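You operate a simulated robot arm through the tools that you are given. There is no shell and no other tool.

You run a simulated robot arm. Do the job below in one go: nothing can be reset, and whatever is moved stays where it is left.

TASK
One pad is matted, one is shedding: rake and comb the first, brush out the second.
Fine: look before you start; clear the purple brush; tools back, no snags. Set down upright: blue coat rake, yellow comb.

Only the result counts: the job must be done as asked and must still hold three seconds after the hand-in. Knocking over, shifting, dropping, spilling or breaking anything else fails it.

THE ROBOT
A 7-joint arm with a two-finger parallel gripper, fixed in place. Base frame: the origin is at the foot of the arm, x ahead of it, y to its left, z up; the work surface is at about z = 750. Units: mm, degrees, N and s.
With the tool pointing down near the work surface it reaches from about 320 to 780 mm from the base axis. Its first joint turns from -166.0 to 166.0 degrees. Payload 3.91 kg.
Tool frame: the origin (TCP) lies between the finger pads and is the grasp point; the fingertips stand 30 mm ahead of it; z points along the fingers, y is the line along which they close. Largest opening 110 mm; finger width 20, thickness 10; the body of the gripper, 48 by 112 mm, starts 55 mm behind the TCP.
Orientation is that of the tool frame in the base frame, as a unit quaternion [x, y, z, w]. With the fingers straight down and closing along the base's y, the tool's x points along the base's -x, its y along +y and its z along -z.

THE INTERFACE
- The arm moves only by the tool apply_moves. Its argument "targets" is a list of rows, each an object (a shift or turn left out is 0, a gripper value left out holds the last) with "linear": the shift along the tool's x, y, z in mm, a list of three; "turn": the turn, a rotation vector about the tool's x, y, z in degrees, a list of three; "fingers": the opening, from 0 (shut) to 1 (fully open). In form: [{"linear": [dx, dy, dz], "turn": [ax, ay, az], "fingers": fingers}, ...]. A call has 1 to 20 rows; each row shifts and turns the commanded pose from where the row before left it, along the tool's axes as they then stand. A row lasts 0.2 s, in which the tool goes at most 50 mm and 8.6 degrees; a call with a longer step from one row to the next is refused whole, and so is a gripper value outside its range. Where a pose cannot be reached the arm comes as near as it can. A force on the tool above 40 N (or 10 N above the force at the start of the call, whichever is more), or a blocked arm, ends the call early, and 0.2 s more pass. Each finger travels about 153 mm/s and halts on what it meets, pressing with about 41 N; the grip force reading is that of the motor and also rises with nothing between the fingers. The clock runs only during rows and for 0.2 s after the last one: add rows that do not move to give the fingers time. It gives the time, the measured TCP pose, the force on the tool (base axes), the opening and the grip force at its end, in the units of the frame above (readings bear some noise), with the torque about the TCP (base axes, N m) and any sound that the robot's microphone picked up.
- Cameras (640 x 400 px; columns grow to the right, rows downward): "scene" is fixed at [218.7, 500.8, 1565.7]; the picture's right is [-0.92, -0.39, 0.00], its down [-0.24, 0.56, -0.79] and it looks along [0.31, -0.73, -0.61] (base axes); focal length 324 px, centre (320, 200). "wrist" rides on the gripper at [77, 7, -115] in the tool frame; the picture's right is [-0.09, 1.00, 0.00], its down [-0.80, -0.07, -0.59] and it looks along [-0.59, -0.05, 0.80] (tool axes); focal length 270 px, centre (320, 200). There is no depth. A picture from a camera that has moved, and an enlarged one, comes with that camera's place and axes in the base frame and with its lens.
- snapshot(camera): a new picture of that camera. No time passes.
- slide_trunk(by): slides the trunk up (or, below 0, down) by that many mm; the arm rides with it, the base frame stays. It gives what a move gives, with no picture.
- close_up(camera, box): a new picture of the part [left, top, right, bottom] of that camera's present view, enlarged. No time passes.
- job_done(): hands the job in; it is judged then, once.

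Places have to be worked out from the pictures, the camera data and where the tool is seen. Open the gripper and draw the arm clear of the work before you hand the job in, unless the task says otherwise.

The tools are called after "Emit:" by a JSON object that holds its "fn" and its "kwargs". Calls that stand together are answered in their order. apply_moves: Moves the arm, as the interface text tells. Its arguments: {"type":"object","properties":{"targets":{"type":"array","items":{"type":"object","properties":{"linear":{"type":"array","items":{"type":"number"}},"turn":{"type":"array","items":{"type":"number"}},"fingers":{"type":"number"}}}}},"required":["targets"]} The other tools are called the same way: slide_trunk (by) slides the trunk up or down; snapshot (camera) takes a picture; close_up (camera, box) takes an enlarged picture of a part of a camera's view; job_done () hands the job in.

At the start:

```text
t: 0.0
eef_pos: [366.7, -320.7, 1136.0]
ee_rot: [0.0, 1.0, 0.0, 0.0]
ft_force: [-0.7, -0.6, 0.7]
moment: [0.0, 0.03, 0.0]
grip_width: 109.7
gripper_force: 0.0
trunk travel left (down, up): [-575.0, 35.0]
```

scene: 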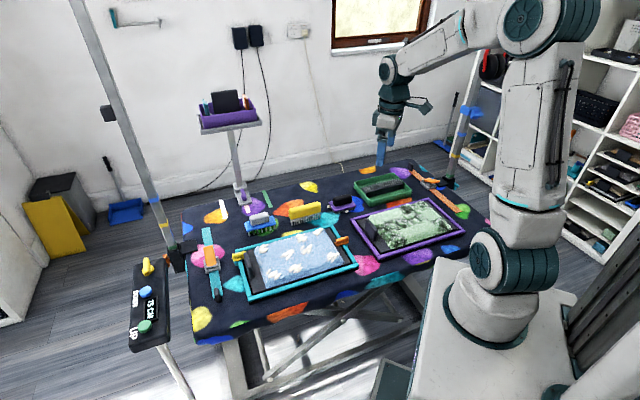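
wrist: 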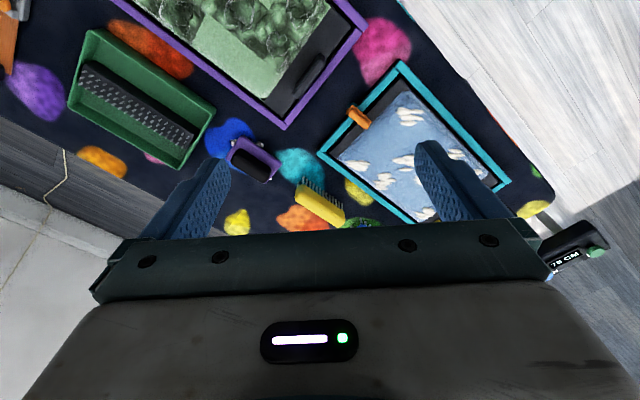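

I'll look closely at the scene first: the pads, the tools and any labels, before moving anything.

Emit:
{"fn": "close_up", "kwargs": {"camera": "scene", "box": [180, 150, 340, 250]}}

Emit:
{"fn": "close_up", "kwargs": {"camera": "scene", "box": [320, 160, 480, 260]}}

Emit:
{"fn": "close_up", "kwargs": {"camera": "scene", "box": [200, 210, 360, 310]}}

Emit:
{"fn": "close_up", "kwargs": {"camera": "scene", "box": [110, 240, 230, 370]}}

Emit:
{"fn": "close_up", "kwargs": {"camera": "scene", "box": [180, 70, 280, 140]}}

Emit:
{"fn": "close_up", "kwargs": {"camera": "wrist", "box": [0, 0, 320, 200]}}

Emit:
{"fn": "close_up", "kwargs": {"camera": "wrist", "box": [220, 40, 560, 250]}}

```text
4.00 times, centred on (260, 200) of scene
camera zoom: at [218.7, 500.8, 1565.7], right [-0.92, -0.39, 0.0], down [-0.24, 0.56, -0.79], along [0.31, -0.73, -0.61], focal length 1298 px, centre (560, 200)
```

zoom: 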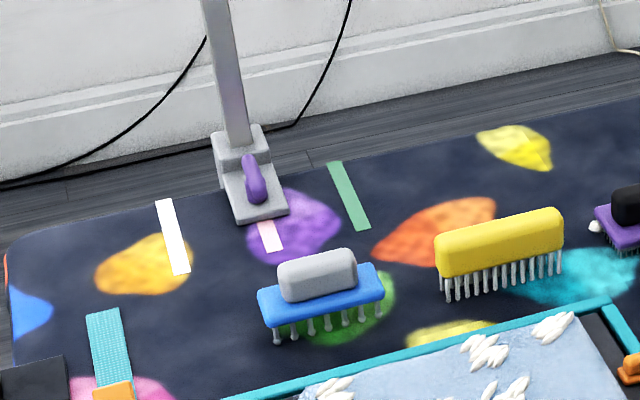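

```text
4.00 times, centred on (400, 210) of scene
camera zoom: at [218.7, 500.8, 1565.7], right [-0.92, -0.39, 0.0], down [-0.24, 0.56, -0.79], along [0.31, -0.73, -0.61], focal length 1298 px, centre (0, 160)
```

zoom: 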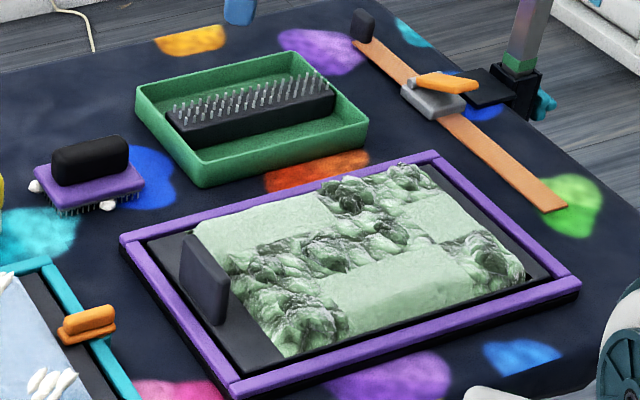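

```text
4.00 times, centred on (280, 260) of scene
camera zoom: at [218.7, 500.8, 1565.7], right [-0.92, -0.39, 0.0], down [-0.24, 0.56, -0.79], along [0.31, -0.73, -0.61], focal length 1298 px, centre (480, -40)
```

zoom: 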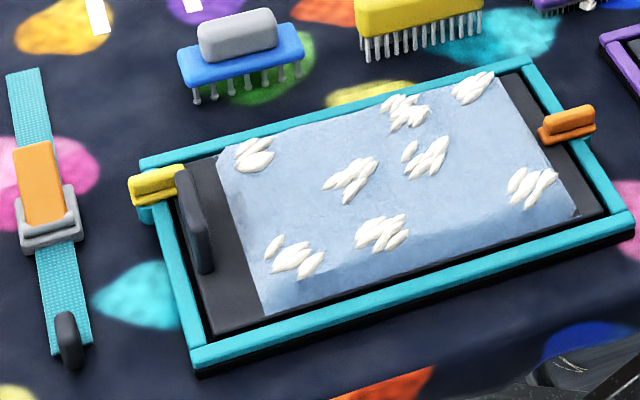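

```text
3.08 times, centred on (170, 305) of scene
camera zoom: at [218.7, 500.8, 1565.7], right [-0.92, -0.39, 0.0], down [-0.24, 0.56, -0.79], along [0.31, -0.73, -0.61], focal length 998 px, centre (782, -123)
```

zoom: 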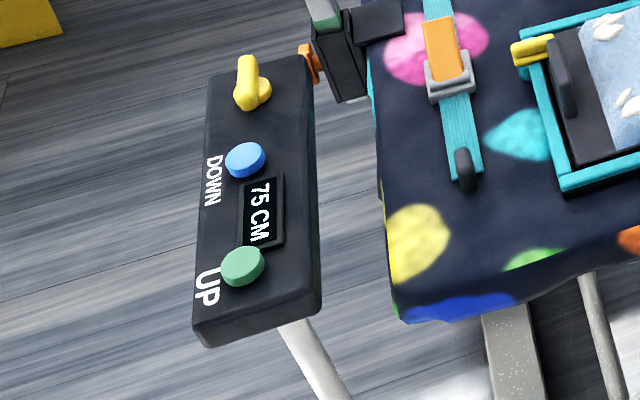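

```text
5.71 times, centred on (230, 105) of scene
camera zoom: at [218.7, 500.8, 1565.7], right [-0.92, -0.39, 0.0], down [-0.24, 0.56, -0.79], along [0.31, -0.73, -0.61], focal length 1854 px, centre (834, 743)
```

zoom: 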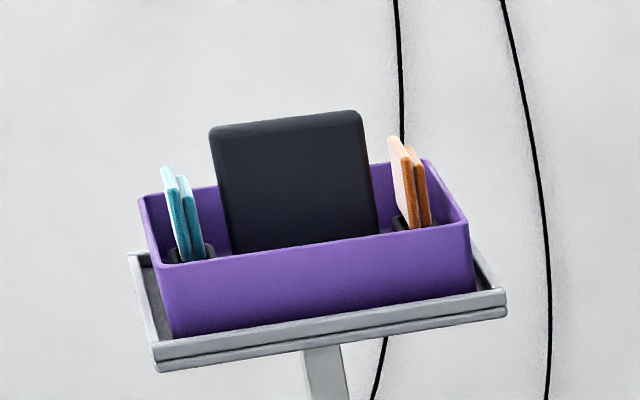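

```text
2.00 times, centred on (160, 100) of wrist
camera zoom: at [290.0, -312.4, 1250.6], right [0.09, 1.0, 0.0], down [0.8, -0.07, 0.59], along [0.59, -0.05, -0.8], focal length 541 px, centre (640, 400)
```

zoom: 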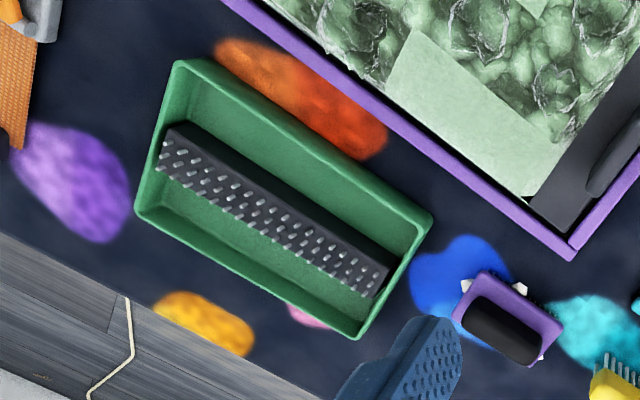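

```text
1.88 times, centred on (390, 145) of wrist
camera zoom: at [290.0, -312.4, 1250.6], right [0.09, 1.0, 0.0], down [0.8, -0.07, 0.59], along [0.59, -0.05, -0.8], focal length 509 px, centre (188, 304)
```

zoom: 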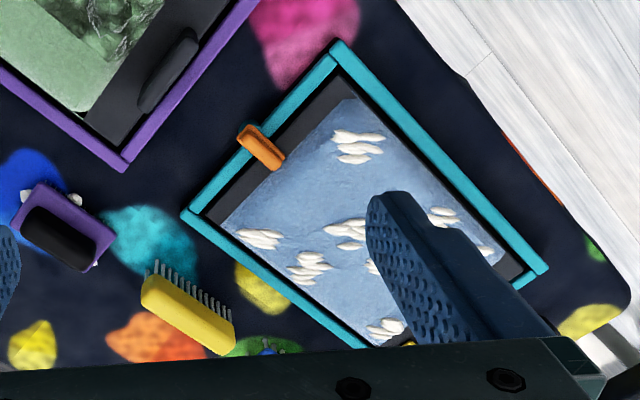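

The purple-framed green pad is matted, with raised clumps. The teal-framed blue pad is shedding, with white tufts on it. The purple brush already has white hair caught in it, and the green tray holds a pinned cleaning strip. I'll move the wrist camera to look at the tools from above, staying well clear.

Emit:
{"fn": "apply_moves", "kwargs": {"targets": [{"linear": [-32, -7, 14], "fingers": 1}, {"linear": [-32, -7, 14]}, {"linear": [-32, -7, 14]}, {"linear": [-32, -7, 14]}, {"linear": [-32, -7, 14]}, {"linear": [-32, -6, 14]}, {"turn": [0, 0, -7.5]}, {"turn": [0, 0, -7.5]}, {"turn": [0, 0, -7.5]}, {"turn": [0, 0, -7.5]}, {"turn": [0, 0, -7.5]}, {"turn": [0, 0, -7.5]}]}}

Emit:
{"fn": "snapshot", "kwargs": {"camera": "wrist"}}

Emit:
{"fn": "snapshot", "kwargs": {"camera": "scene"}}

```text
t: 2.6
eef_pos: [558.4, -361.5, 1052.0]
ee_rot: [-0.383, 0.924, 0.0, 0.001]
ft_force: [-0.6, -0.1, -1.2]
moment: [0.01, -0.03, -0.03]
grip_width: 109.6
gripper_force: 0.0
trunk travel left (down, up): [-575.0, 35.0]
```

```text
taken
camera wrist: at [499.7, -410.2, 1166.6], right [-0.64, 0.77, 0.0], down [0.62, 0.52, 0.59], along [0.45, 0.38, -0.8], focal length 270 px, centre (320, 200)
```

wrist: 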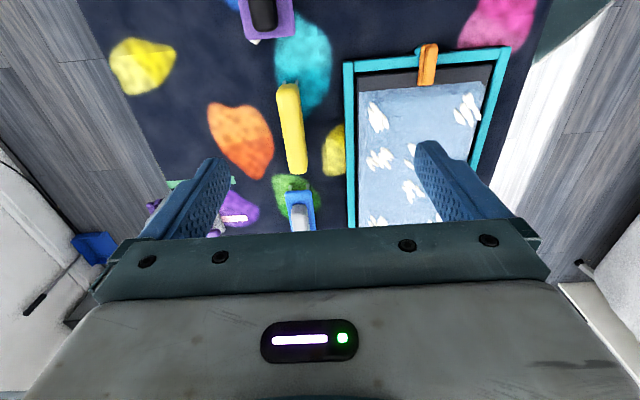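

```text
taken
```

scene: 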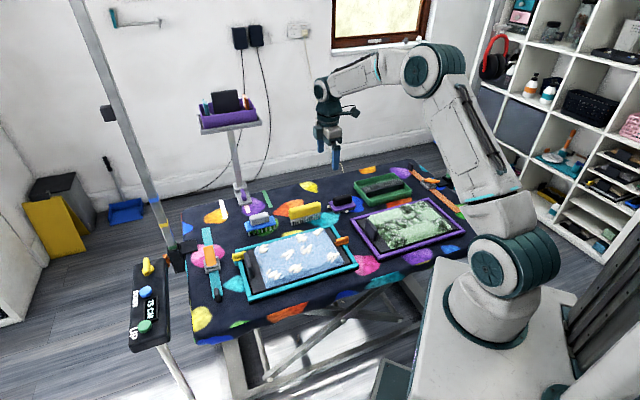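

The comb's long side runs at about 43° to base x, with its centre near (635,-345) and its top at z≈814. The rake is partly hidden by the gripper, so I'll move further out to see it and to check my reach there.

Emit:
{"fn": "apply_moves", "kwargs": {"targets": [{"linear": [-40, -5, 0]}, {"linear": [-40, -5, 0]}, {"linear": [-40, -5, 0]}, {"linear": [-40, -5, 0]}, {"linear": [0, 0, 0]}]}}

Emit:
{"fn": "snapshot", "kwargs": {"camera": "wrist"}}

Emit:
{"fn": "close_up", "kwargs": {"camera": "wrist", "box": [180, 0, 480, 200]}}

```text
t: 3.8
eef_pos: [684.7, -263.3, 1053.1]
ee_rot: [-0.382, 0.924, 0.0, 0.001]
ft_force: [0.5, 0.5, 0.4]
moment: [-0.02, -0.01, 0.01]
grip_width: 110.1
gripper_force: 0.1
trunk travel left (down, up): [-575.0, 35.0]
```

```text
taken
camera wrist: at [626.3, -311.5, 1167.3], right [-0.64, 0.77, 0.0], down [0.62, 0.52, 0.59], along [0.46, 0.38, -0.8], focal length 270 px, centre (320, 200)
```

wrist: 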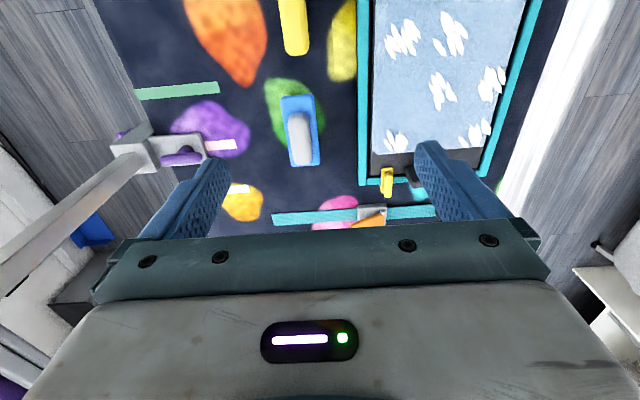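

```text
2.00 times, centred on (330, 100) of wrist
camera zoom: at [626.3, -311.5, 1167.3], right [-0.64, 0.77, 0.0], down [0.62, 0.52, 0.59], along [0.46, 0.38, -0.8], focal length 541 px, centre (300, 400)
```

zoom: 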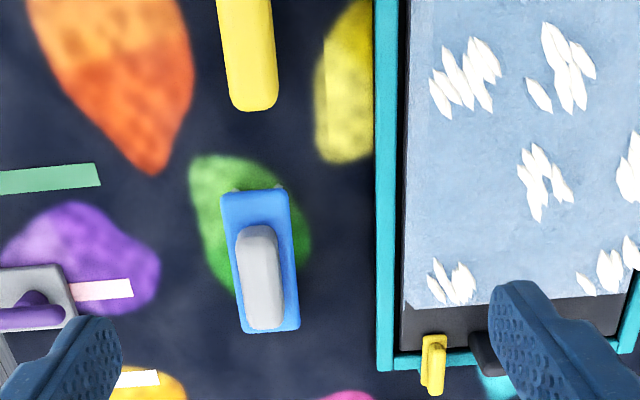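

The rake's grey handle looks to be centred near (763,-235) with its top at z≈810, about 799 mm from the base axis. I'll test the reach above it at a safe height, with fingertips no lower than z≈870.

Emit:
{"fn": "apply_moves", "kwargs": {"targets": [{"linear": [-25, -11, 0]}, {"linear": [-25, -12, 0]}, {"linear": [-24, -12, 0]}, {"linear": [0, 0, 38]}, {"linear": [0, 0, 38]}, {"linear": [0, 0, 38]}, {"linear": [0, 0, 38]}, {"linear": [0, 0, 0]}, {"linear": [0, 0, 0]}]}}

Emit:
{"fn": "snapshot", "kwargs": {"camera": "wrist"}}

Emit:
{"fn": "close_up", "kwargs": {"camera": "wrist", "box": [220, 60, 420, 240]}}

Emit:
{"fn": "snapshot", "kwargs": {"camera": "scene"}}

```text
t: 5.8
eef_pos: [742.9, -234.0, 899.0]
ee_rot: [-0.383, 0.924, 0.0, 0.0]
ft_force: [0.5, 0.3, 0.1]
moment: [0.03, 0.02, 0.0]
grip_width: 110.0
gripper_force: 0.0
out of reach, approached as far as the arm can: row 3
trunk travel left (down, up): [-575.0, 35.0]
```

```text
taken
camera wrist: at [684.9, -282.9, 1013.3], right [-0.64, 0.77, 0.0], down [0.62, 0.52, 0.59], along [0.46, 0.38, -0.8], focal length 270 px, centre (320, 200)
```

wrist: 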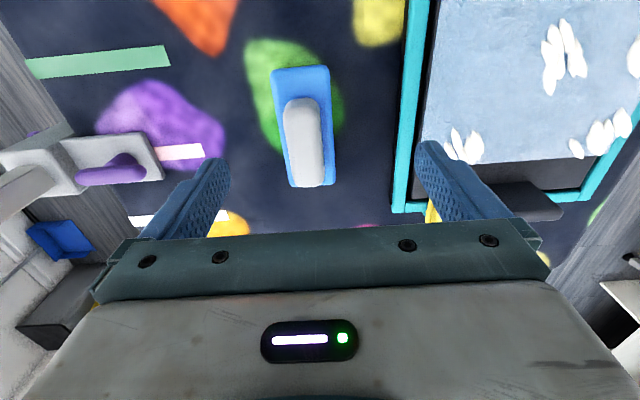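

```text
2.22 times, centred on (320, 150) of wrist
camera zoom: at [684.9, -282.9, 1013.3], right [-0.64, 0.77, 0.0], down [0.62, 0.52, 0.59], along [0.46, 0.38, -0.8], focal length 601 px, centre (320, 311)
```

zoom: 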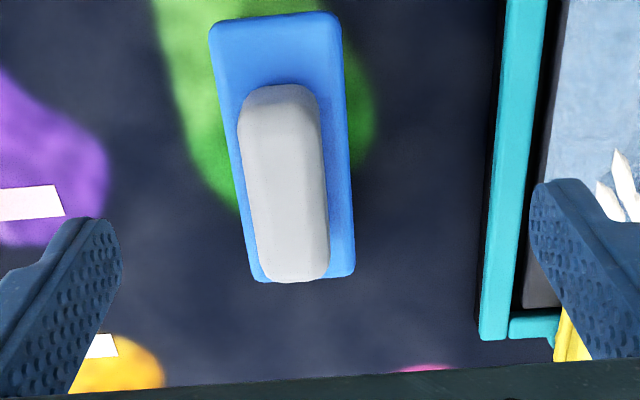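

```text
taken
```

scene: 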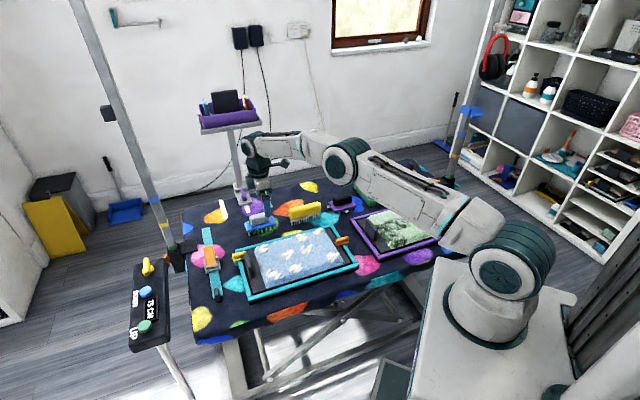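

The arm stopped at radius ≈779 while it was still high up. I'll try the last 20 mm outward from this lower height, where the reach may be longer.

Emit:
{"fn": "apply_moves", "kwargs": {"targets": [{"linear": [-13, -14, 0]}, {"linear": [0, 0, 0]}]}}

```text
t: 6.4
eef_pos: [753.9, -232.1, 897.6]
ee_rot: [-0.383, 0.924, -0.001, -0.001]
ft_force: [0.0, 1.1, 0.2]
moment: [-0.01, 0.03, 0.01]
grip_width: 109.9
gripper_force: 0.1
out of reach, approached as far as the arm can: row 1
trunk travel left (down, up): [-575.0, 35.0]
```

Radius is now 789, against the 797 needed at the handle's centre. By my estimate the reach peaks at TCP z≈925, so lowering the trunk about 90 mm should bring that peak down to the work height. The tool rides down with the trunk, so I'll raise it first.

Emit:
{"fn": "apply_moves", "kwargs": {"targets": [{"linear": [20, 8, -40]}, {"linear": [0, 0, -45]}, {"linear": [0, 0, -45]}, {"linear": [0, 0, 0]}]}}

Emit:
{"fn": "slide_trunk", "kwargs": {"by": -90}}

```text
t: 7.4
eef_pos: [733.8, -239.5, 1027.3]
ee_rot: [-0.383, 0.924, 0.0, -0.001]
ft_force: [0.3, 0.3, -0.4]
moment: [0.02, 0.0, 0.02]
grip_width: 109.8
gripper_force: 0.0
trunk travel left (down, up): [-575.0, 35.0]
```

```text
t: 8.7
eef_pos: [733.3, -240.2, 938.2]
ee_rot: [-0.382, 0.924, 0.0, 0.0]
ft_force: [-0.2, 0.8, -0.7]
moment: [0.03, 0.0, -0.05]
grip_width: 110.0
gripper_force: 0.0
trunk travel left (down, up): [-485.0, 125.0]
```

The trunk is down 90 mm and the TCP is at z≈938. I'll lower to about z 860, with tips at 830 above the handle top, and push outward to see how far I can go.

Emit:
{"fn": "apply_moves", "kwargs": {"targets": [{"linear": [0, 0, 39]}, {"linear": [0, 0, 39]}, {"linear": [-12, -8, 0]}, {"linear": [-12, -8, 0]}, {"linear": [0, 0, 0]}]}}

Emit:
{"fn": "snapshot", "kwargs": {"camera": "wrist"}}

Emit:
{"fn": "close_up", "kwargs": {"camera": "wrist", "box": [220, 80, 420, 240]}}

Emit:
{"fn": "close_up", "kwargs": {"camera": "scene", "box": [180, 130, 340, 230]}}

```text
t: 9.8
eef_pos: [754.1, -235.6, 859.5]
ee_rot: [-0.383, 0.924, 0.0, 0.0]
ft_force: [0.1, -0.2, 0.0]
moment: [-0.03, -0.01, 0.0]
grip_width: 109.8
gripper_force: 0.1
out of reach, approached as far as the arm can: row 4
trunk travel left (down, up): [-485.0, 125.0]
```

```text
taken
camera wrist: at [695.7, -284.6, 975.0], right [-0.64, 0.77, 0.0], down [0.62, 0.52, 0.59], along [0.46, 0.38, -0.8], focal length 270 px, centre (320, 200)
```

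wrist: 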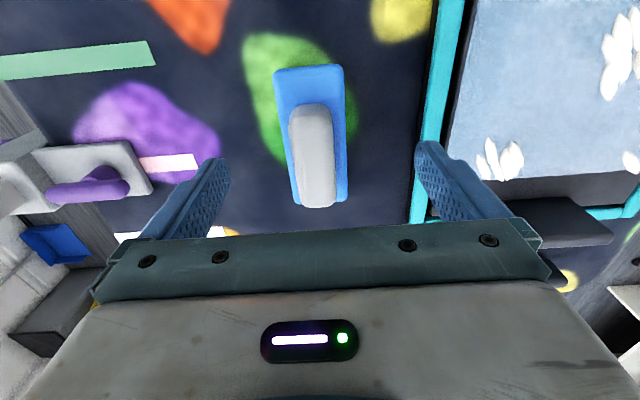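

```text
2.50 times, centred on (320, 160) of wrist
camera zoom: at [695.7, -284.6, 975.0], right [-0.64, 0.77, 0.0], down [0.62, 0.52, 0.59], along [0.46, 0.38, -0.8], focal length 676 px, centre (320, 300)
```

zoom: 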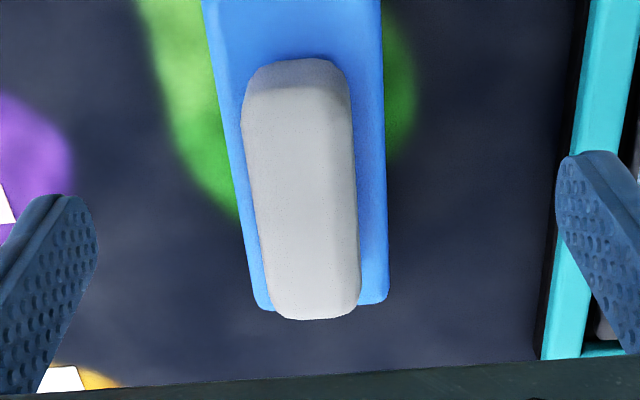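

```text
4.00 times, centred on (260, 180) of scene
camera zoom: at [218.7, 500.8, 1565.7], right [-0.92, -0.39, 0.0], down [-0.24, 0.56, -0.79], along [0.31, -0.73, -0.61], focal length 1298 px, centre (560, 280)
```

zoom: 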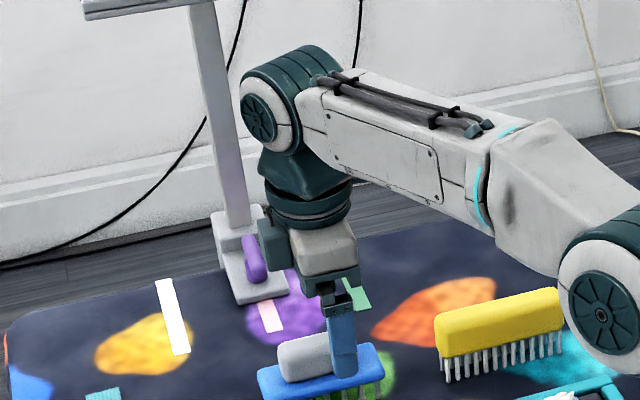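

I can reach radius ≈790, so I can grip the rake handle slightly off-centre. Before touching any tool I'll survey both pads closely from above. Next is the matted pad, after raising the arm first.

Emit:
{"fn": "apply_moves", "kwargs": {"targets": [{"linear": [0, 0, -47]}, {"linear": [0, 0, -47]}, {"linear": [0, 0, -47]}, {"linear": [41.5, 17, 0]}, {"linear": [41.5, 17, 0]}, {"linear": [41.5, 17, 0]}, {"linear": [41.5, 17, 0]}, {"linear": [41.5, 17, 0]}, {"linear": [41.5, 17, 0]}, {"linear": [41.5, 17, 0]}, {"linear": [41.5, 17, 0]}, {"linear": [41.5, 17, 0]}, {"linear": [41.5, 17, 0]}, {"linear": [41.5, 17, 0]}, {"linear": [41.5, 17, 0]}, {"linear": [0, 0, 0]}]}}

Emit:
{"fn": "snapshot", "kwargs": {"camera": "wrist"}}

Emit:
{"fn": "close_up", "kwargs": {"camera": "wrist", "box": [200, 0, 480, 180]}}

Emit:
{"fn": "close_up", "kwargs": {"camera": "scene", "box": [235, 195, 315, 245]}}

```text
t: 13.2
eef_pos: [443.8, -576.9, 1068.6]
ee_rot: [-0.383, 0.924, 0.001, 0.0]
ft_force: [-0.5, -0.5, -0.3]
moment: [-0.02, -0.03, 0.01]
grip_width: 110.1
gripper_force: 0.0
out of reach, approached as far as the arm can: row 1, 2, 3, 4, 5, 6, 7, 8, 9, 10, 11, 12, 13, 14, 15
trunk travel left (down, up): [-485.0, 125.0]
```

```text
taken
camera wrist: at [385.8, -625.3, 1183.9], right [-0.64, 0.77, 0.0], down [0.62, 0.52, 0.59], along [0.45, 0.38, -0.8], focal length 270 px, centre (320, 200)
```

wrist: 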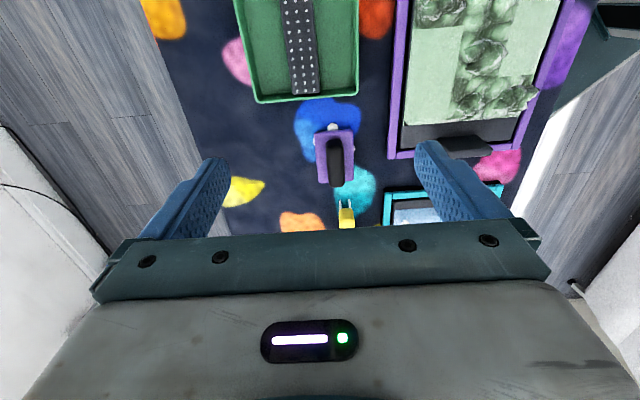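

```text
2.22 times, centred on (340, 90) of wrist
camera zoom: at [385.8, -625.3, 1183.9], right [-0.64, 0.77, 0.0], down [0.62, 0.52, 0.59], along [0.45, 0.38, -0.8], focal length 601 px, centre (276, 444)
```

zoom: 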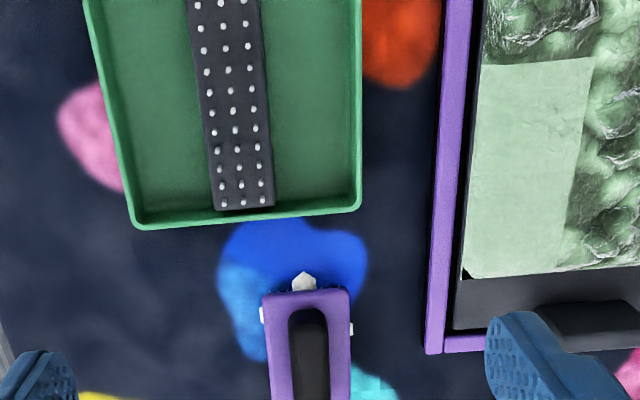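

```text
8.00 times, centred on (275, 220) of scene
camera zoom: at [218.7, 500.8, 1565.7], right [-0.92, -0.39, 0.0], down [-0.24, 0.56, -0.79], along [0.31, -0.73, -0.61], focal length 2596 px, centre (680, 40)
```

zoom: 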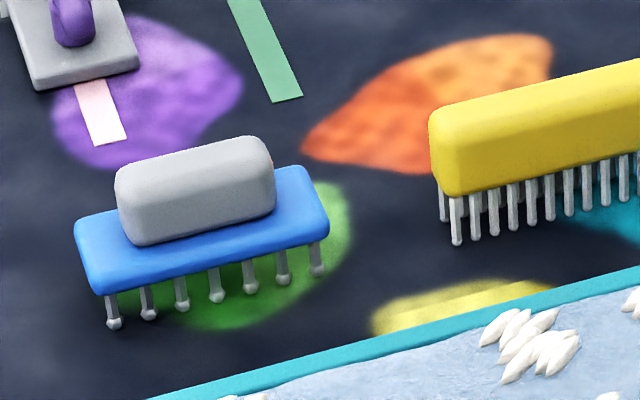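

The arm was stretched and stalled short of the target, now at (444,-577,1069). The brush clearly shows white hair at three sides, so it's already loaded. I'll step toward the matted pad in a shorter move.

Emit:
{"fn": "apply_moves", "kwargs": {"targets": [{"linear": [7, 34, 0]}, {"linear": [7, 34, 0]}, {"linear": [7, 34, 0]}, {"linear": [7, 34, 0]}, {"linear": [7, 34, 0]}, {"linear": [0, 0, 0]}]}}

Emit:
{"fn": "snapshot", "kwargs": {"camera": "scene"}}

Emit:
{"fn": "snapshot", "kwargs": {"camera": "wrist"}}

```text
t: 14.7
eef_pos: [367.7, -597.6, 1123.1]
ee_rot: [-0.382, 0.924, 0.001, 0.0]
ft_force: [0.0, 0.4, -0.4]
moment: [-0.03, -0.01, -0.01]
grip_width: 110.1
gripper_force: 0.1
out of reach, approached as far as the arm can: row 1, 2, 3, 4, 5
trunk travel left (down, up): [-485.0, 125.0]
```

```text
taken
```

scene: 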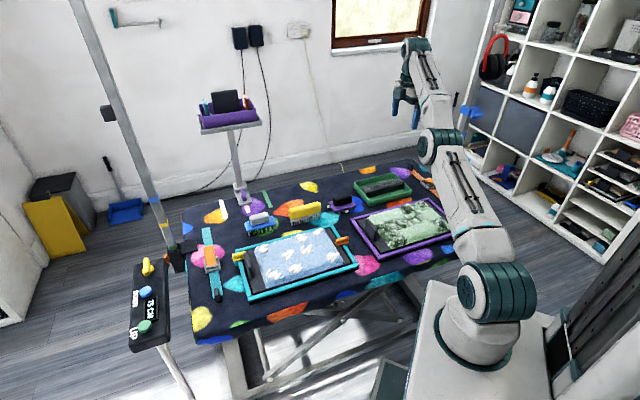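

```text
taken
camera wrist: at [308.7, -647.1, 1236.9], right [-0.64, 0.77, 0.0], down [0.62, 0.52, 0.59], along [0.46, 0.38, -0.8], focal length 270 px, centre (320, 200)
```

wrist: 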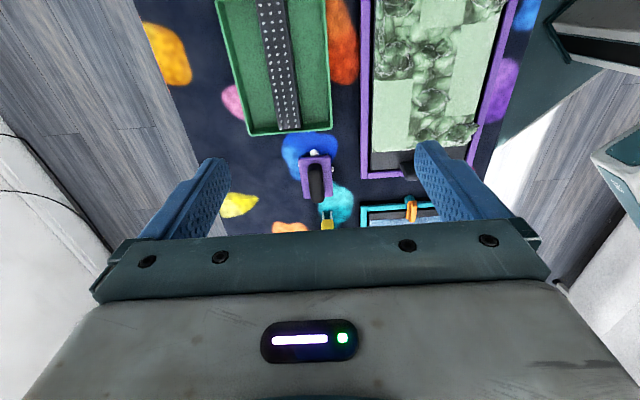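

The pictures show the elbow has flipped to bend downward, which is why those inward poses came back as out of reach. At full stretch, a downward command should fold it back elbow-up. I'll stretch out here over clear space, bring it down, and check.

Emit:
{"fn": "apply_moves", "kwargs": {"targets": [{"linear": [9, -37, 0]}, {"linear": [9, -37, 0]}, {"linear": [9, -37, 0]}, {"linear": [0, 0, 40]}, {"linear": [0, 0, 40]}, {"linear": [0, 0, 40]}, {"linear": [0, 0, 0]}]}}

Emit:
{"fn": "snapshot", "kwargs": {"camera": "scene"}}

```text
t: 16.2
eef_pos: [387.4, -634.8, 990.4]
ee_rot: [-0.382, 0.924, 0.002, -0.001]
ft_force: [0.3, -0.1, 0.5]
moment: [-0.02, 0.01, 0.01]
grip_width: 110.2
gripper_force: 0.1
out of reach, approached as far as the arm can: row 1, 2, 3, 4, 5, 6
trunk travel left (down, up): [-485.0, 125.0]
```

```text
taken
```

scene: 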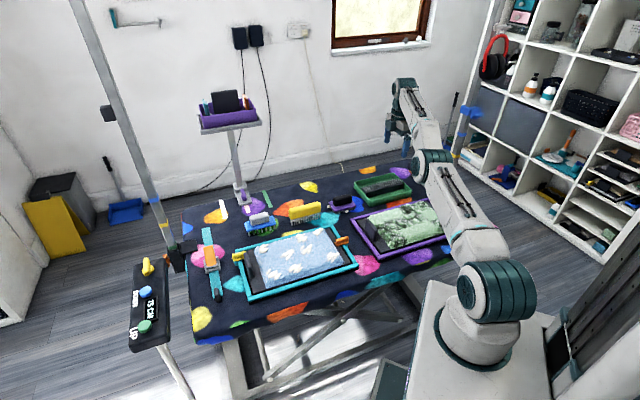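

The elbow is still bent down, and I think the wrist's bend limit is holding it there. I'll extend and descend together in small steps so the arm can straighten and fold the right way. The fingertips stay above z 870 and clear of the tray.

Emit:
{"fn": "apply_moves", "kwargs": {"targets": [{"linear": [3, -13, 15]}, {"linear": [3, -13, 15]}, {"linear": [3, -13, 15]}, {"linear": [3, -13, 15]}, {"linear": [0, 0, 15]}, {"linear": [0, 0, 15]}, {"linear": [0, 0, 0]}, {"linear": [0, 0, 0]}]}}

Emit:
{"fn": "close_up", "kwargs": {"camera": "scene", "box": [320, 60, 560, 300]}}

```text
t: 18.1
eef_pos: [395.5, -646.3, 894.7]
ee_rot: [-0.382, 0.924, 0.001, -0.001]
ft_force: [-0.9, -0.9, -0.6]
moment: [0.01, -0.01, 0.0]
grip_width: 110.2
gripper_force: 0.1
out of reach, approached as far as the arm can: row 1, 2, 3, 4
trunk travel left (down, up): [-485.0, 125.0]
```

```text
1.67 times, centred on (440, 180) of scene
camera zoom: at [218.7, 500.8, 1565.7], right [-0.92, -0.39, 0.0], down [-0.24, 0.56, -0.79], along [0.31, -0.73, -0.61], focal length 541 px, centre (120, 233)
```

zoom: 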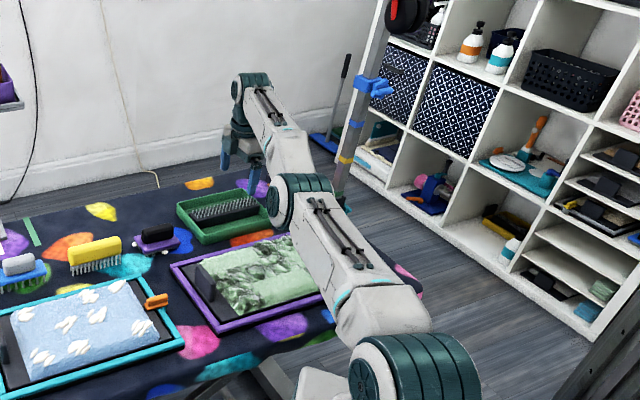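

Still elbow-down, but the poses here are reachable. I'll push out past full stretch and then down a little, so the elbow crosses over.

Emit:
{"fn": "apply_moves", "kwargs": {"targets": [{"linear": [3.5, -14.5, 0]}, {"linear": [3.5, -14.5, 0]}, {"linear": [3.5, -14.5, 0]}, {"linear": [3.5, -14.5, 0]}, {"linear": [0, 0, 15]}, {"linear": [0, 0, 15]}, {"linear": [0, 0, 0]}]}}

Emit:
{"fn": "close_up", "kwargs": {"camera": "scene", "box": [320, 60, 560, 300]}}

```text
t: 19.6
eef_pos: [397.5, -647.7, 865.5]
ee_rot: [-0.382, 0.924, 0.0, -0.001]
ft_force: [0.2, -0.2, 0.1]
moment: [0.02, 0.02, -0.01]
grip_width: 110.1
gripper_force: 0.0
out of reach, approached as far as the arm can: row 1, 2, 3, 4
trunk travel left (down, up): [-485.0, 125.0]
```

```text
1.67 times, centred on (440, 180) of scene
camera zoom: at [218.7, 500.8, 1565.7], right [-0.92, -0.39, 0.0], down [-0.24, 0.56, -0.79], along [0.31, -0.73, -0.61], focal length 541 px, centre (120, 233)
```

zoom: 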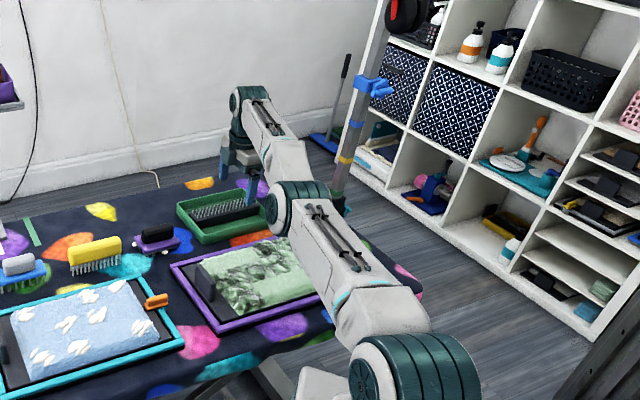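

The radius is capped in this pose, so I'll look at the arm's posture more closely before going on.

Emit:
{"fn": "close_up", "kwargs": {"camera": "scene", "box": [370, 90, 550, 370]}}

Emit:
{"fn": "close_up", "kwargs": {"camera": "scene", "box": [380, 90, 480, 190]}}

Emit:
{"fn": "snapshot", "kwargs": {"camera": "wrist"}}

```text
1.43 times, centred on (460, 230) of scene
camera zoom: at [218.7, 500.8, 1565.7], right [-0.92, -0.39, 0.0], down [-0.24, 0.56, -0.79], along [0.31, -0.73, -0.61], focal length 464 px, centre (120, 157)
```

zoom: 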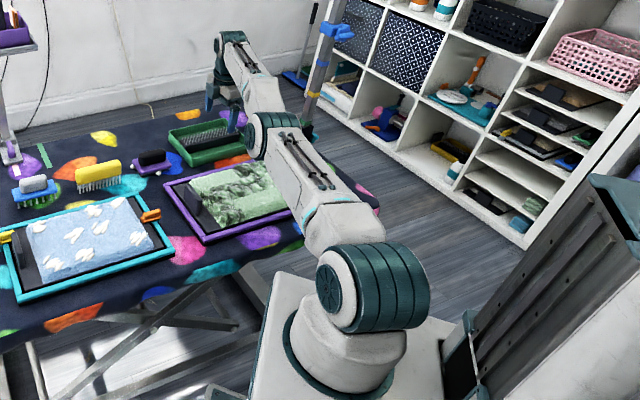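

```text
4.00 times, centred on (430, 140) of scene
camera zoom: at [218.7, 500.8, 1565.7], right [-0.92, -0.39, 0.0], down [-0.24, 0.56, -0.79], along [0.31, -0.73, -0.61], focal length 1298 px, centre (-120, 440)
```

zoom: 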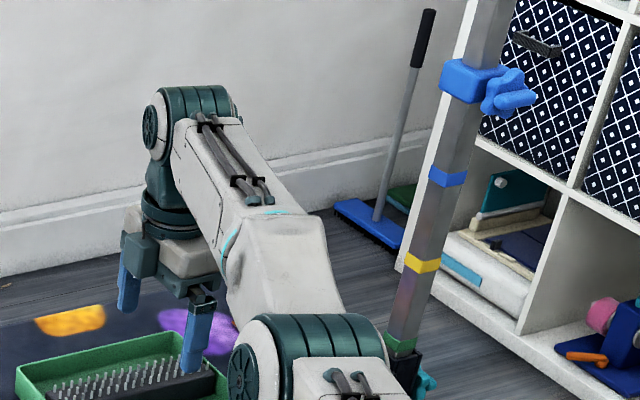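

```text
taken
camera wrist: at [338.3, -697.5, 979.7], right [-0.64, 0.77, 0.0], down [0.62, 0.52, 0.59], along [0.46, 0.38, -0.8], focal length 270 px, centre (320, 200)
```

wrist: 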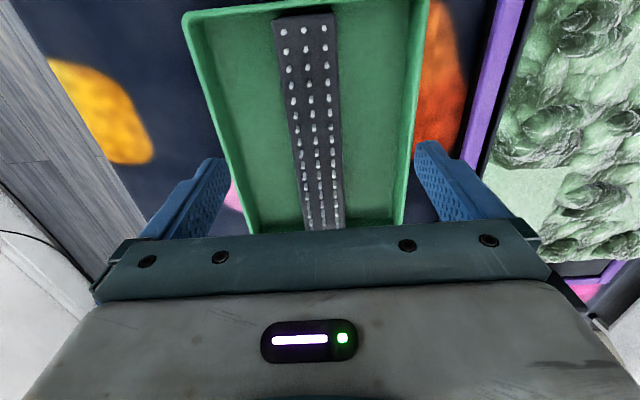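

The posture seems held by the wrist limit. Tilting the fingers inward about the wrist should push the forearm down and fold the elbow back up. I'll try this in open space above the tray, then check the picture.

Emit:
{"fn": "apply_moves", "kwargs": {"targets": [{"linear": [-6.5, 27, 0], "turn": [-7.78, -1.86, 0]}, {"linear": [-6.5, 27, 0], "turn": [-7.78, -1.86, 0]}, {"linear": [-6.5, 27, 0], "turn": [-7.78, -1.86, 0]}, {"linear": [-6.5, 27, 0], "turn": [-7.78, -1.86, 0]}, {"linear": [0, 0, 0]}]}}

Emit:
{"fn": "close_up", "kwargs": {"camera": "scene", "box": [320, 60, 560, 300]}}

```text
t: 20.9
eef_pos: [340.5, -557.1, 887.2]
ee_rot: [-0.367, 0.888, 0.272, -0.043]
ft_force: [0.5, 0.6, 0.1]
moment: [-0.03, 0.0, -0.01]
grip_width: 110.2
gripper_force: 0.1
trunk travel left (down, up): [-485.0, 125.0]
```

```text
1.67 times, centred on (440, 180) of scene
camera zoom: at [218.7, 500.8, 1565.7], right [-0.92, -0.39, 0.0], down [-0.24, 0.56, -0.79], along [0.31, -0.73, -0.61], focal length 541 px, centre (120, 233)
```

zoom: 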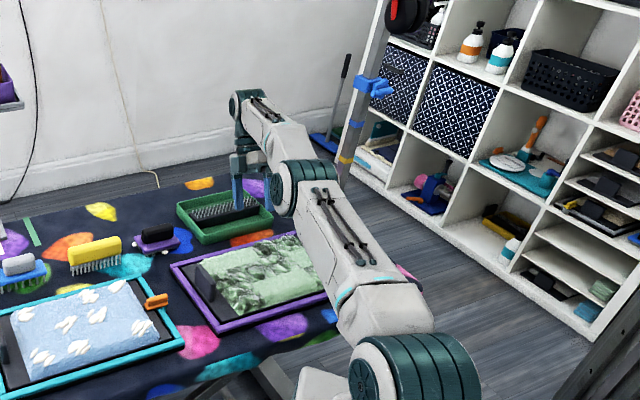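

That was fully reached, with the tool tilted 32°. I'll move inward at this tilt and check which way the elbow folds.

Emit:
{"fn": "apply_moves", "kwargs": {"targets": [{"linear": [-5.9, 24.7, 15.9]}, {"linear": [-5.9, 24.7, 15.9]}, {"linear": [-5.9, 24.7, 15.9]}, {"linear": [0, 0, 0]}]}}

Emit:
{"fn": "close_up", "kwargs": {"camera": "scene", "box": [320, 60, 560, 300]}}

```text
t: 21.9
eef_pos: [293.9, -480.5, 887.5]
ee_rot: [-0.368, 0.888, 0.272, -0.042]
ft_force: [0.5, -0.3, 0.8]
moment: [0.0, 0.03, 0.02]
grip_width: 110.0
gripper_force: 0.0
trunk travel left (down, up): [-485.0, 125.0]
```

```text
1.67 times, centred on (440, 180) of scene
camera zoom: at [218.7, 500.8, 1565.7], right [-0.92, -0.39, 0.0], down [-0.24, 0.56, -0.79], along [0.31, -0.73, -0.61], focal length 541 px, centre (120, 233)
```

zoom: 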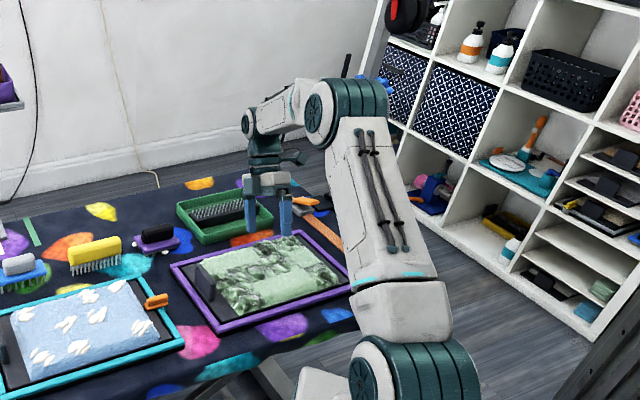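

The elbow is folded up again. Now I'll level the tool and rise for the survey of the matted pad.

Emit:
{"fn": "apply_moves", "kwargs": {"targets": [{"turn": [7.78, 1.86, 0]}, {"turn": [7.78, 1.86, 0]}, {"turn": [7.78, 1.86, 0]}, {"turn": [7.78, 1.86, 0]}, {"linear": [0, 0, -40]}, {"linear": [0, 0, -40]}, {"linear": [0, 0, -40]}, {"linear": [0, 0, 0]}]}}

Emit:
{"fn": "snapshot", "kwargs": {"camera": "wrist"}}

Emit:
{"fn": "snapshot", "kwargs": {"camera": "scene"}}

```text
t: 23.6
eef_pos: [293.1, -480.1, 1007.4]
ee_rot: [-0.383, 0.924, 0.0, 0.0]
ft_force: [-0.1, 0.3, -0.3]
moment: [-0.01, 0.01, -0.02]
grip_width: 110.0
gripper_force: 0.0
trunk travel left (down, up): [-485.0, 125.0]
```

```text
taken
camera wrist: at [235.2, -528.8, 1122.6], right [-0.64, 0.77, 0.0], down [0.62, 0.52, 0.59], along [0.46, 0.38, -0.8], focal length 270 px, centre (320, 200)
```

wrist: 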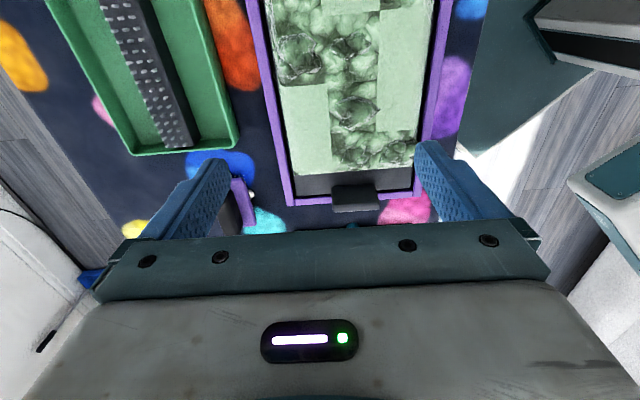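

```text
taken
```

scene: 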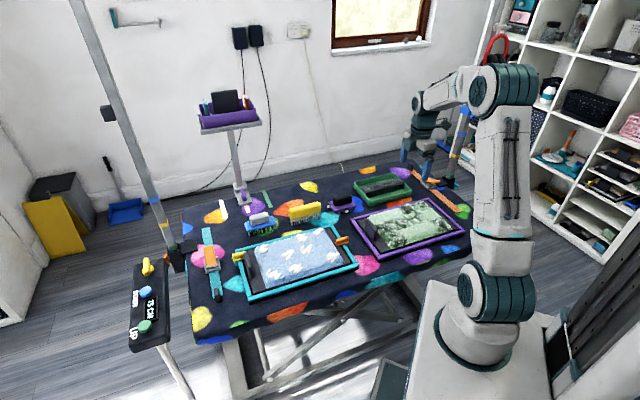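

The elbow is up and the tool level. I'll shift back a little so the whole matted pad is in view.

Emit:
{"fn": "apply_moves", "kwargs": {"targets": [{"linear": [35, 10, -20]}, {"linear": [35, 10, -20]}, {"linear": [0, 0, 0]}]}}

Emit:
{"fn": "snapshot", "kwargs": {"camera": "wrist"}}

Emit:
{"fn": "close_up", "kwargs": {"camera": "wrist", "box": [220, 0, 460, 200]}}

```text
t: 24.4
eef_pos: [230.1, -515.5, 1048.0]
ee_rot: [-0.382, 0.924, 0.0, 0.001]
ft_force: [0.7, 0.5, 0.2]
moment: [0.03, 0.01, -0.02]
grip_width: 109.7
gripper_force: 0.1
trunk travel left (down, up): [-485.0, 125.0]
```

```text
taken
camera wrist: at [171.1, -564.4, 1162.3], right [-0.64, 0.77, 0.0], down [0.62, 0.52, 0.59], along [0.46, 0.38, -0.8], focal length 270 px, centre (320, 200)
```

wrist: 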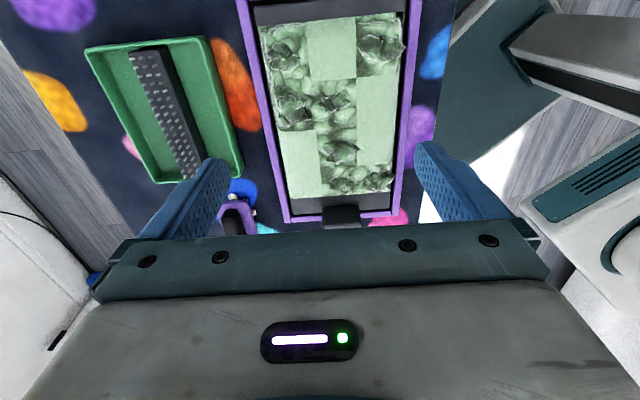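

```text
2.00 times, centred on (340, 100) of wrist
camera zoom: at [171.1, -564.4, 1162.3], right [-0.64, 0.77, 0.0], down [0.62, 0.52, 0.59], along [0.46, 0.38, -0.8], focal length 541 px, centre (280, 400)
```

zoom: 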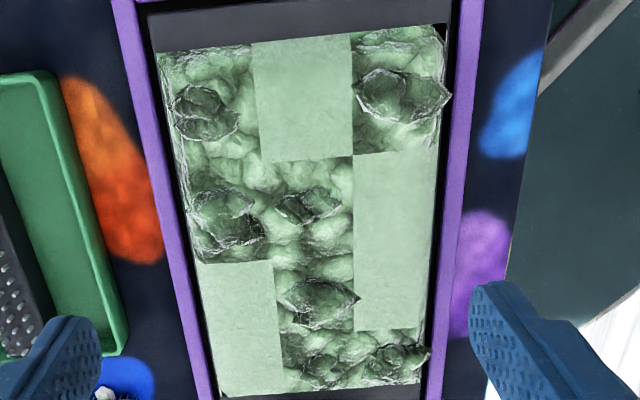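

The matted pad is a grid of 3 columns by 4 rows with 7 matted cells. It measures about 259 × 172 mm and lies exactly at 45°, with the clip at the +u end, where u is the (0.707,0.707) direction. I'll get a closer look for the coat lay and any hazards in the mats.

Emit:
{"fn": "apply_moves", "kwargs": {"targets": [{"linear": [0, 0, 45]}, {"linear": [0, 0, 45]}, {"linear": [0, 0, 40]}, {"linear": [0, 0, 0]}]}}

Emit:
{"fn": "close_up", "kwargs": {"camera": "wrist", "box": [180, 0, 480, 200]}}

Emit:
{"fn": "close_up", "kwargs": {"camera": "scene", "box": [345, 190, 470, 270]}}

Emit:
{"fn": "close_up", "kwargs": {"camera": "scene", "box": [235, 225, 360, 305]}}

```text
t: 25.4
eef_pos: [230.8, -516.0, 917.1]
ee_rot: [-0.383, 0.924, 0.0, 0.0]
ft_force: [-0.2, -0.3, 0.6]
moment: [0.01, -0.03, 0.03]
grip_width: 109.9
gripper_force: 0.1
trunk travel left (down, up): [-485.0, 125.0]
```

```text
2.00 times, centred on (330, 100) of wrist
camera zoom: at [171.7, -564.0, 1032.2], right [-0.64, 0.77, 0.0], down [0.62, 0.52, 0.59], along [0.46, 0.38, -0.8], focal length 541 px, centre (300, 400)
```

zoom: 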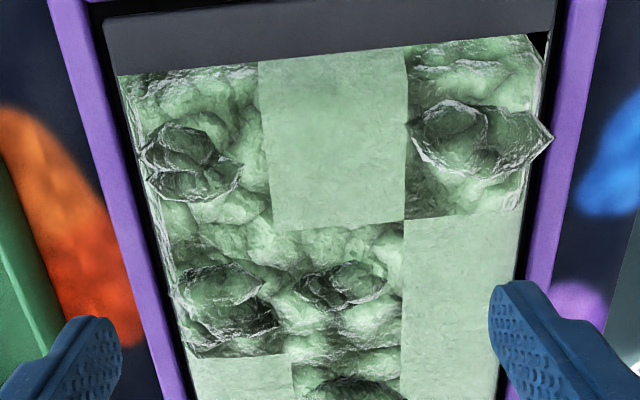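

```text
5.00 times, centred on (408, 230) of scene
camera zoom: at [218.7, 500.8, 1565.7], right [-0.92, -0.39, 0.0], down [-0.24, 0.56, -0.79], along [0.31, -0.73, -0.61], focal length 1623 px, centre (-118, 50)
```

zoom: 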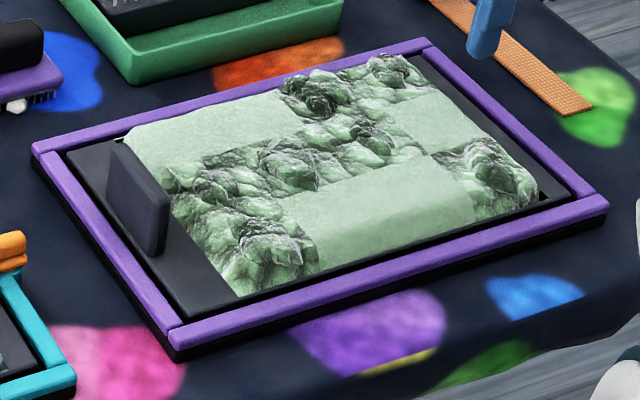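

```text
5.00 times, centred on (298, 265) of scene
camera zoom: at [218.7, 500.8, 1565.7], right [-0.92, -0.39, 0.0], down [-0.24, 0.56, -0.79], along [0.31, -0.73, -0.61], focal length 1623 px, centre (432, -125)
```

zoom: 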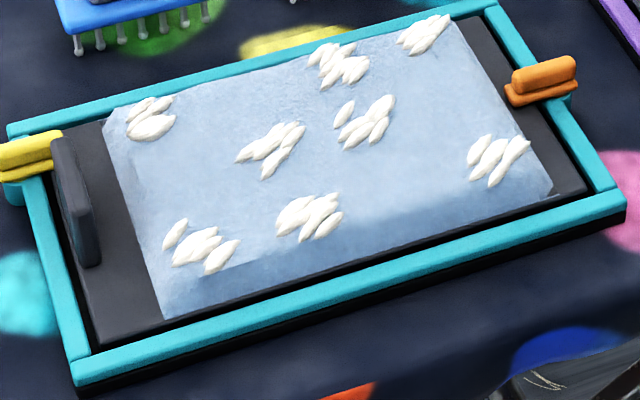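

Triangulating puts the pad surface at z≈783. I'll pick up the rake first. To reach the middle of its handle I'll lean the fingers 8° outward along the handle's length, which keeps the jaws flat on its sides. First I'll travel above it at a safe height.

Emit:
{"fn": "apply_moves", "kwargs": {"targets": [{"linear": [0, 0, -20]}, {"linear": [-41.8, -14.75, 0]}, {"linear": [-41.8, -14.75, 0]}, {"linear": [-41.8, -14.75, 0]}, {"linear": [-41.8, -14.75, 0]}, {"linear": [-41.8, -14.75, 0]}, {"linear": [-41.8, -14.75, 0]}, {"linear": [-41.8, -14.75, 0]}, {"linear": [-41.8, -14.75, 0]}, {"linear": [-41.8, -14.75, 0]}, {"linear": [-41.8, -14.75, 0]}, {"linear": [-41.8, -14.75, 0]}, {"linear": [-41.8, -14.75, 0]}, {"turn": [0, -4, 0]}, {"turn": [0, -4, 0]}, {"linear": [0, 0, 0]}]}}

Emit:
{"fn": "snapshot", "kwargs": {"camera": "scene"}}

Emit:
{"fn": "snapshot", "kwargs": {"camera": "wrist"}}

```text
t: 28.9
eef_pos: [710.3, -286.6, 937.1]
ee_rot: [-0.382, 0.922, 0.027, 0.065]
ft_force: [-0.5, 0.2, -0.3]
moment: [0.0, 0.03, -0.02]
grip_width: 110.1
gripper_force: 0.1
trunk travel left (down, up): [-485.0, 125.0]
```

```text
taken
```

scene: 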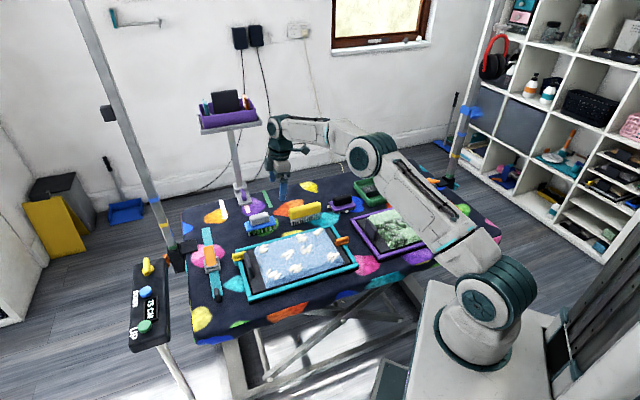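

```text
taken
camera wrist: at [642.0, -346.2, 1040.4], right [-0.64, 0.77, 0.01], down [0.55, 0.45, 0.7], along [0.53, 0.46, -0.71], focal length 270 px, centre (320, 200)
```

wrist: 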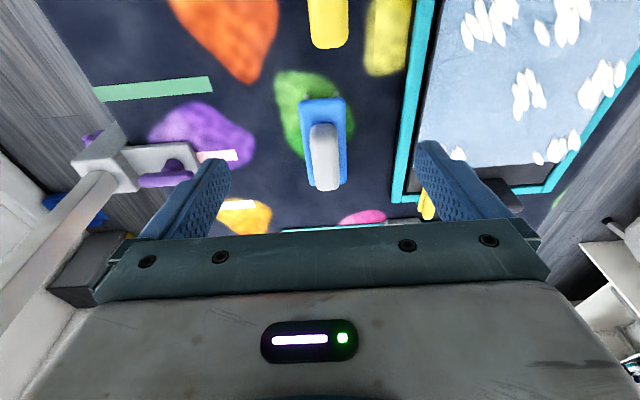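

The tilt is as intended, with the fingers leaning 8° toward +u, and the TCP is right on the rake's centreline at v=-705. I'll move out and down to just above the handle, tips at z≈830.

Emit:
{"fn": "apply_moves", "kwargs": {"targets": [{"linear": [-15.5, 0, 21.6]}, {"linear": [-15.5, 0, 21.6]}, {"linear": [-15.5, 0, 21.6]}, {"linear": [-15.5, 0, 21.6]}, {"linear": [0, 0, 0]}]}}

Emit:
{"fn": "snapshot", "kwargs": {"camera": "wrist"}}

Emit:
{"fn": "close_up", "kwargs": {"camera": "wrist", "box": [200, 80, 440, 240]}}

Emit:
{"fn": "close_up", "kwargs": {"camera": "scene", "box": [210, 170, 310, 240]}}

```text
t: 30.1
eef_pos: [763.5, -234.8, 860.6]
ee_rot: [-0.382, 0.922, 0.026, 0.064]
ft_force: [0.0, -0.1, -0.3]
moment: [0.0, -0.01, 0.01]
grip_width: 110.1
gripper_force: 0.0
trunk travel left (down, up): [-485.0, 125.0]
```

```text
taken
camera wrist: at [693.3, -293.9, 963.5], right [-0.64, 0.77, 0.01], down [0.55, 0.45, 0.7], along [0.53, 0.46, -0.71], focal length 270 px, centre (320, 200)
```

wrist: 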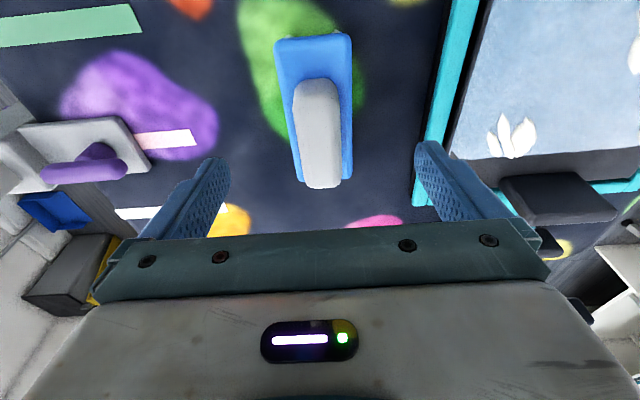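

```text
2.50 times, centred on (320, 160) of wrist
camera zoom: at [693.3, -293.9, 963.5], right [-0.64, 0.77, 0.01], down [0.55, 0.45, 0.7], along [0.53, 0.46, -0.71], focal length 676 px, centre (320, 300)
```

zoom: 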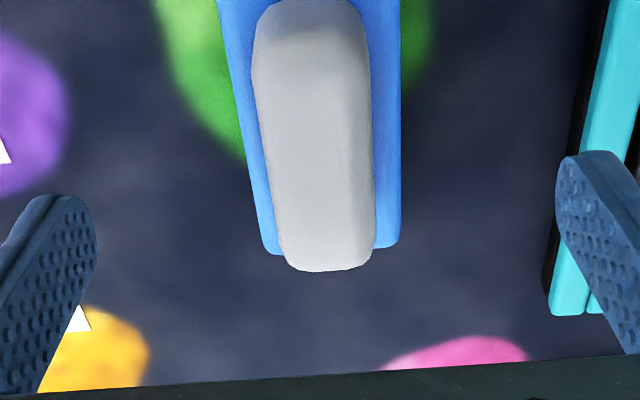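

```text
5.71 times, centred on (260, 205) of scene
camera zoom: at [218.7, 500.8, 1565.7], right [-0.92, -0.39, 0.0], down [-0.24, 0.56, -0.79], along [0.31, -0.73, -0.61], focal length 1854 px, centre (663, 171)
```

zoom: 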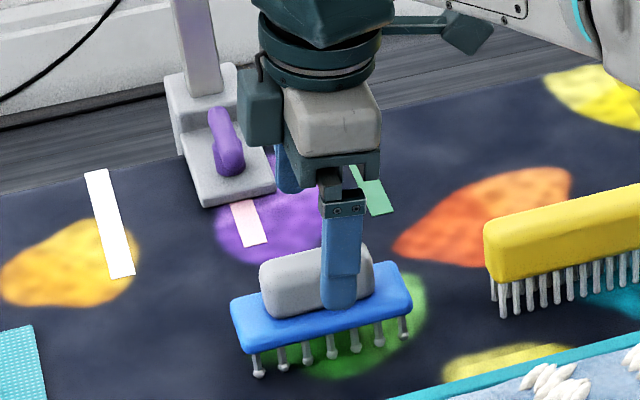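

The handle is centred between the jaws to within 1 mm and the lean lets me reach its middle. I'll descend gently to straddle the handle, staying just above the blue plate.

Emit:
{"fn": "apply_moves", "kwargs": {"targets": [{"linear": [1.4, 0, 9.9]}, {"linear": [1.4, 0, 9.9]}, {"linear": [1.4, 0, 9.9]}, {"linear": [0.8, 0, 6.0]}, {"linear": [0.7, 0, 5.0]}, {"linear": [0, 0, 0]}]}}

Emit:
{"fn": "close_up", "kwargs": {"camera": "wrist", "box": [200, 80, 440, 240]}}

Emit:
{"fn": "close_up", "kwargs": {"camera": "scene", "box": [210, 170, 310, 240]}}

```text
t: 31.4
eef_pos: [763.4, -235.2, 818.3]
ee_rot: [-0.382, 0.922, 0.027, 0.064]
ft_force: [-0.6, 0.2, 0.1]
moment: [0.03, -0.01, 0.02]
grip_width: 109.9
gripper_force: 0.1
trunk travel left (down, up): [-485.0, 125.0]
```

```text
2.50 times, centred on (320, 160) of wrist
camera zoom: at [693.1, -294.2, 922.0], right [-0.64, 0.77, 0.01], down [0.55, 0.45, 0.7], along [0.53, 0.46, -0.71], focal length 676 px, centre (320, 300)
```

zoom: 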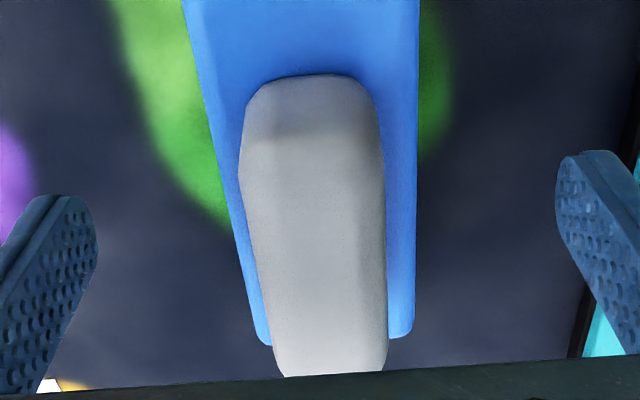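

```text
5.71 times, centred on (260, 205) of scene
camera zoom: at [218.7, 500.8, 1565.7], right [-0.92, -0.39, 0.0], down [-0.24, 0.56, -0.79], along [0.31, -0.73, -0.61], focal length 1854 px, centre (663, 171)
```

zoom: 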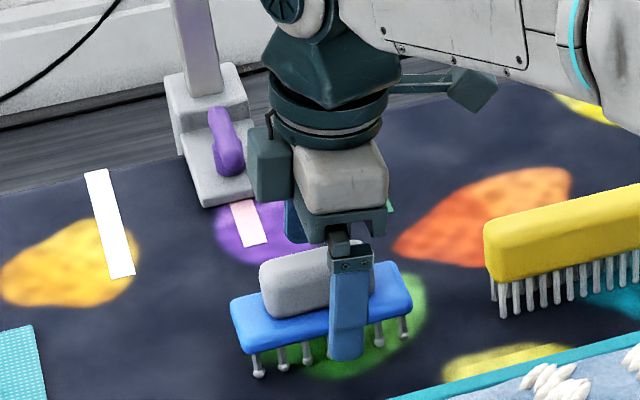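

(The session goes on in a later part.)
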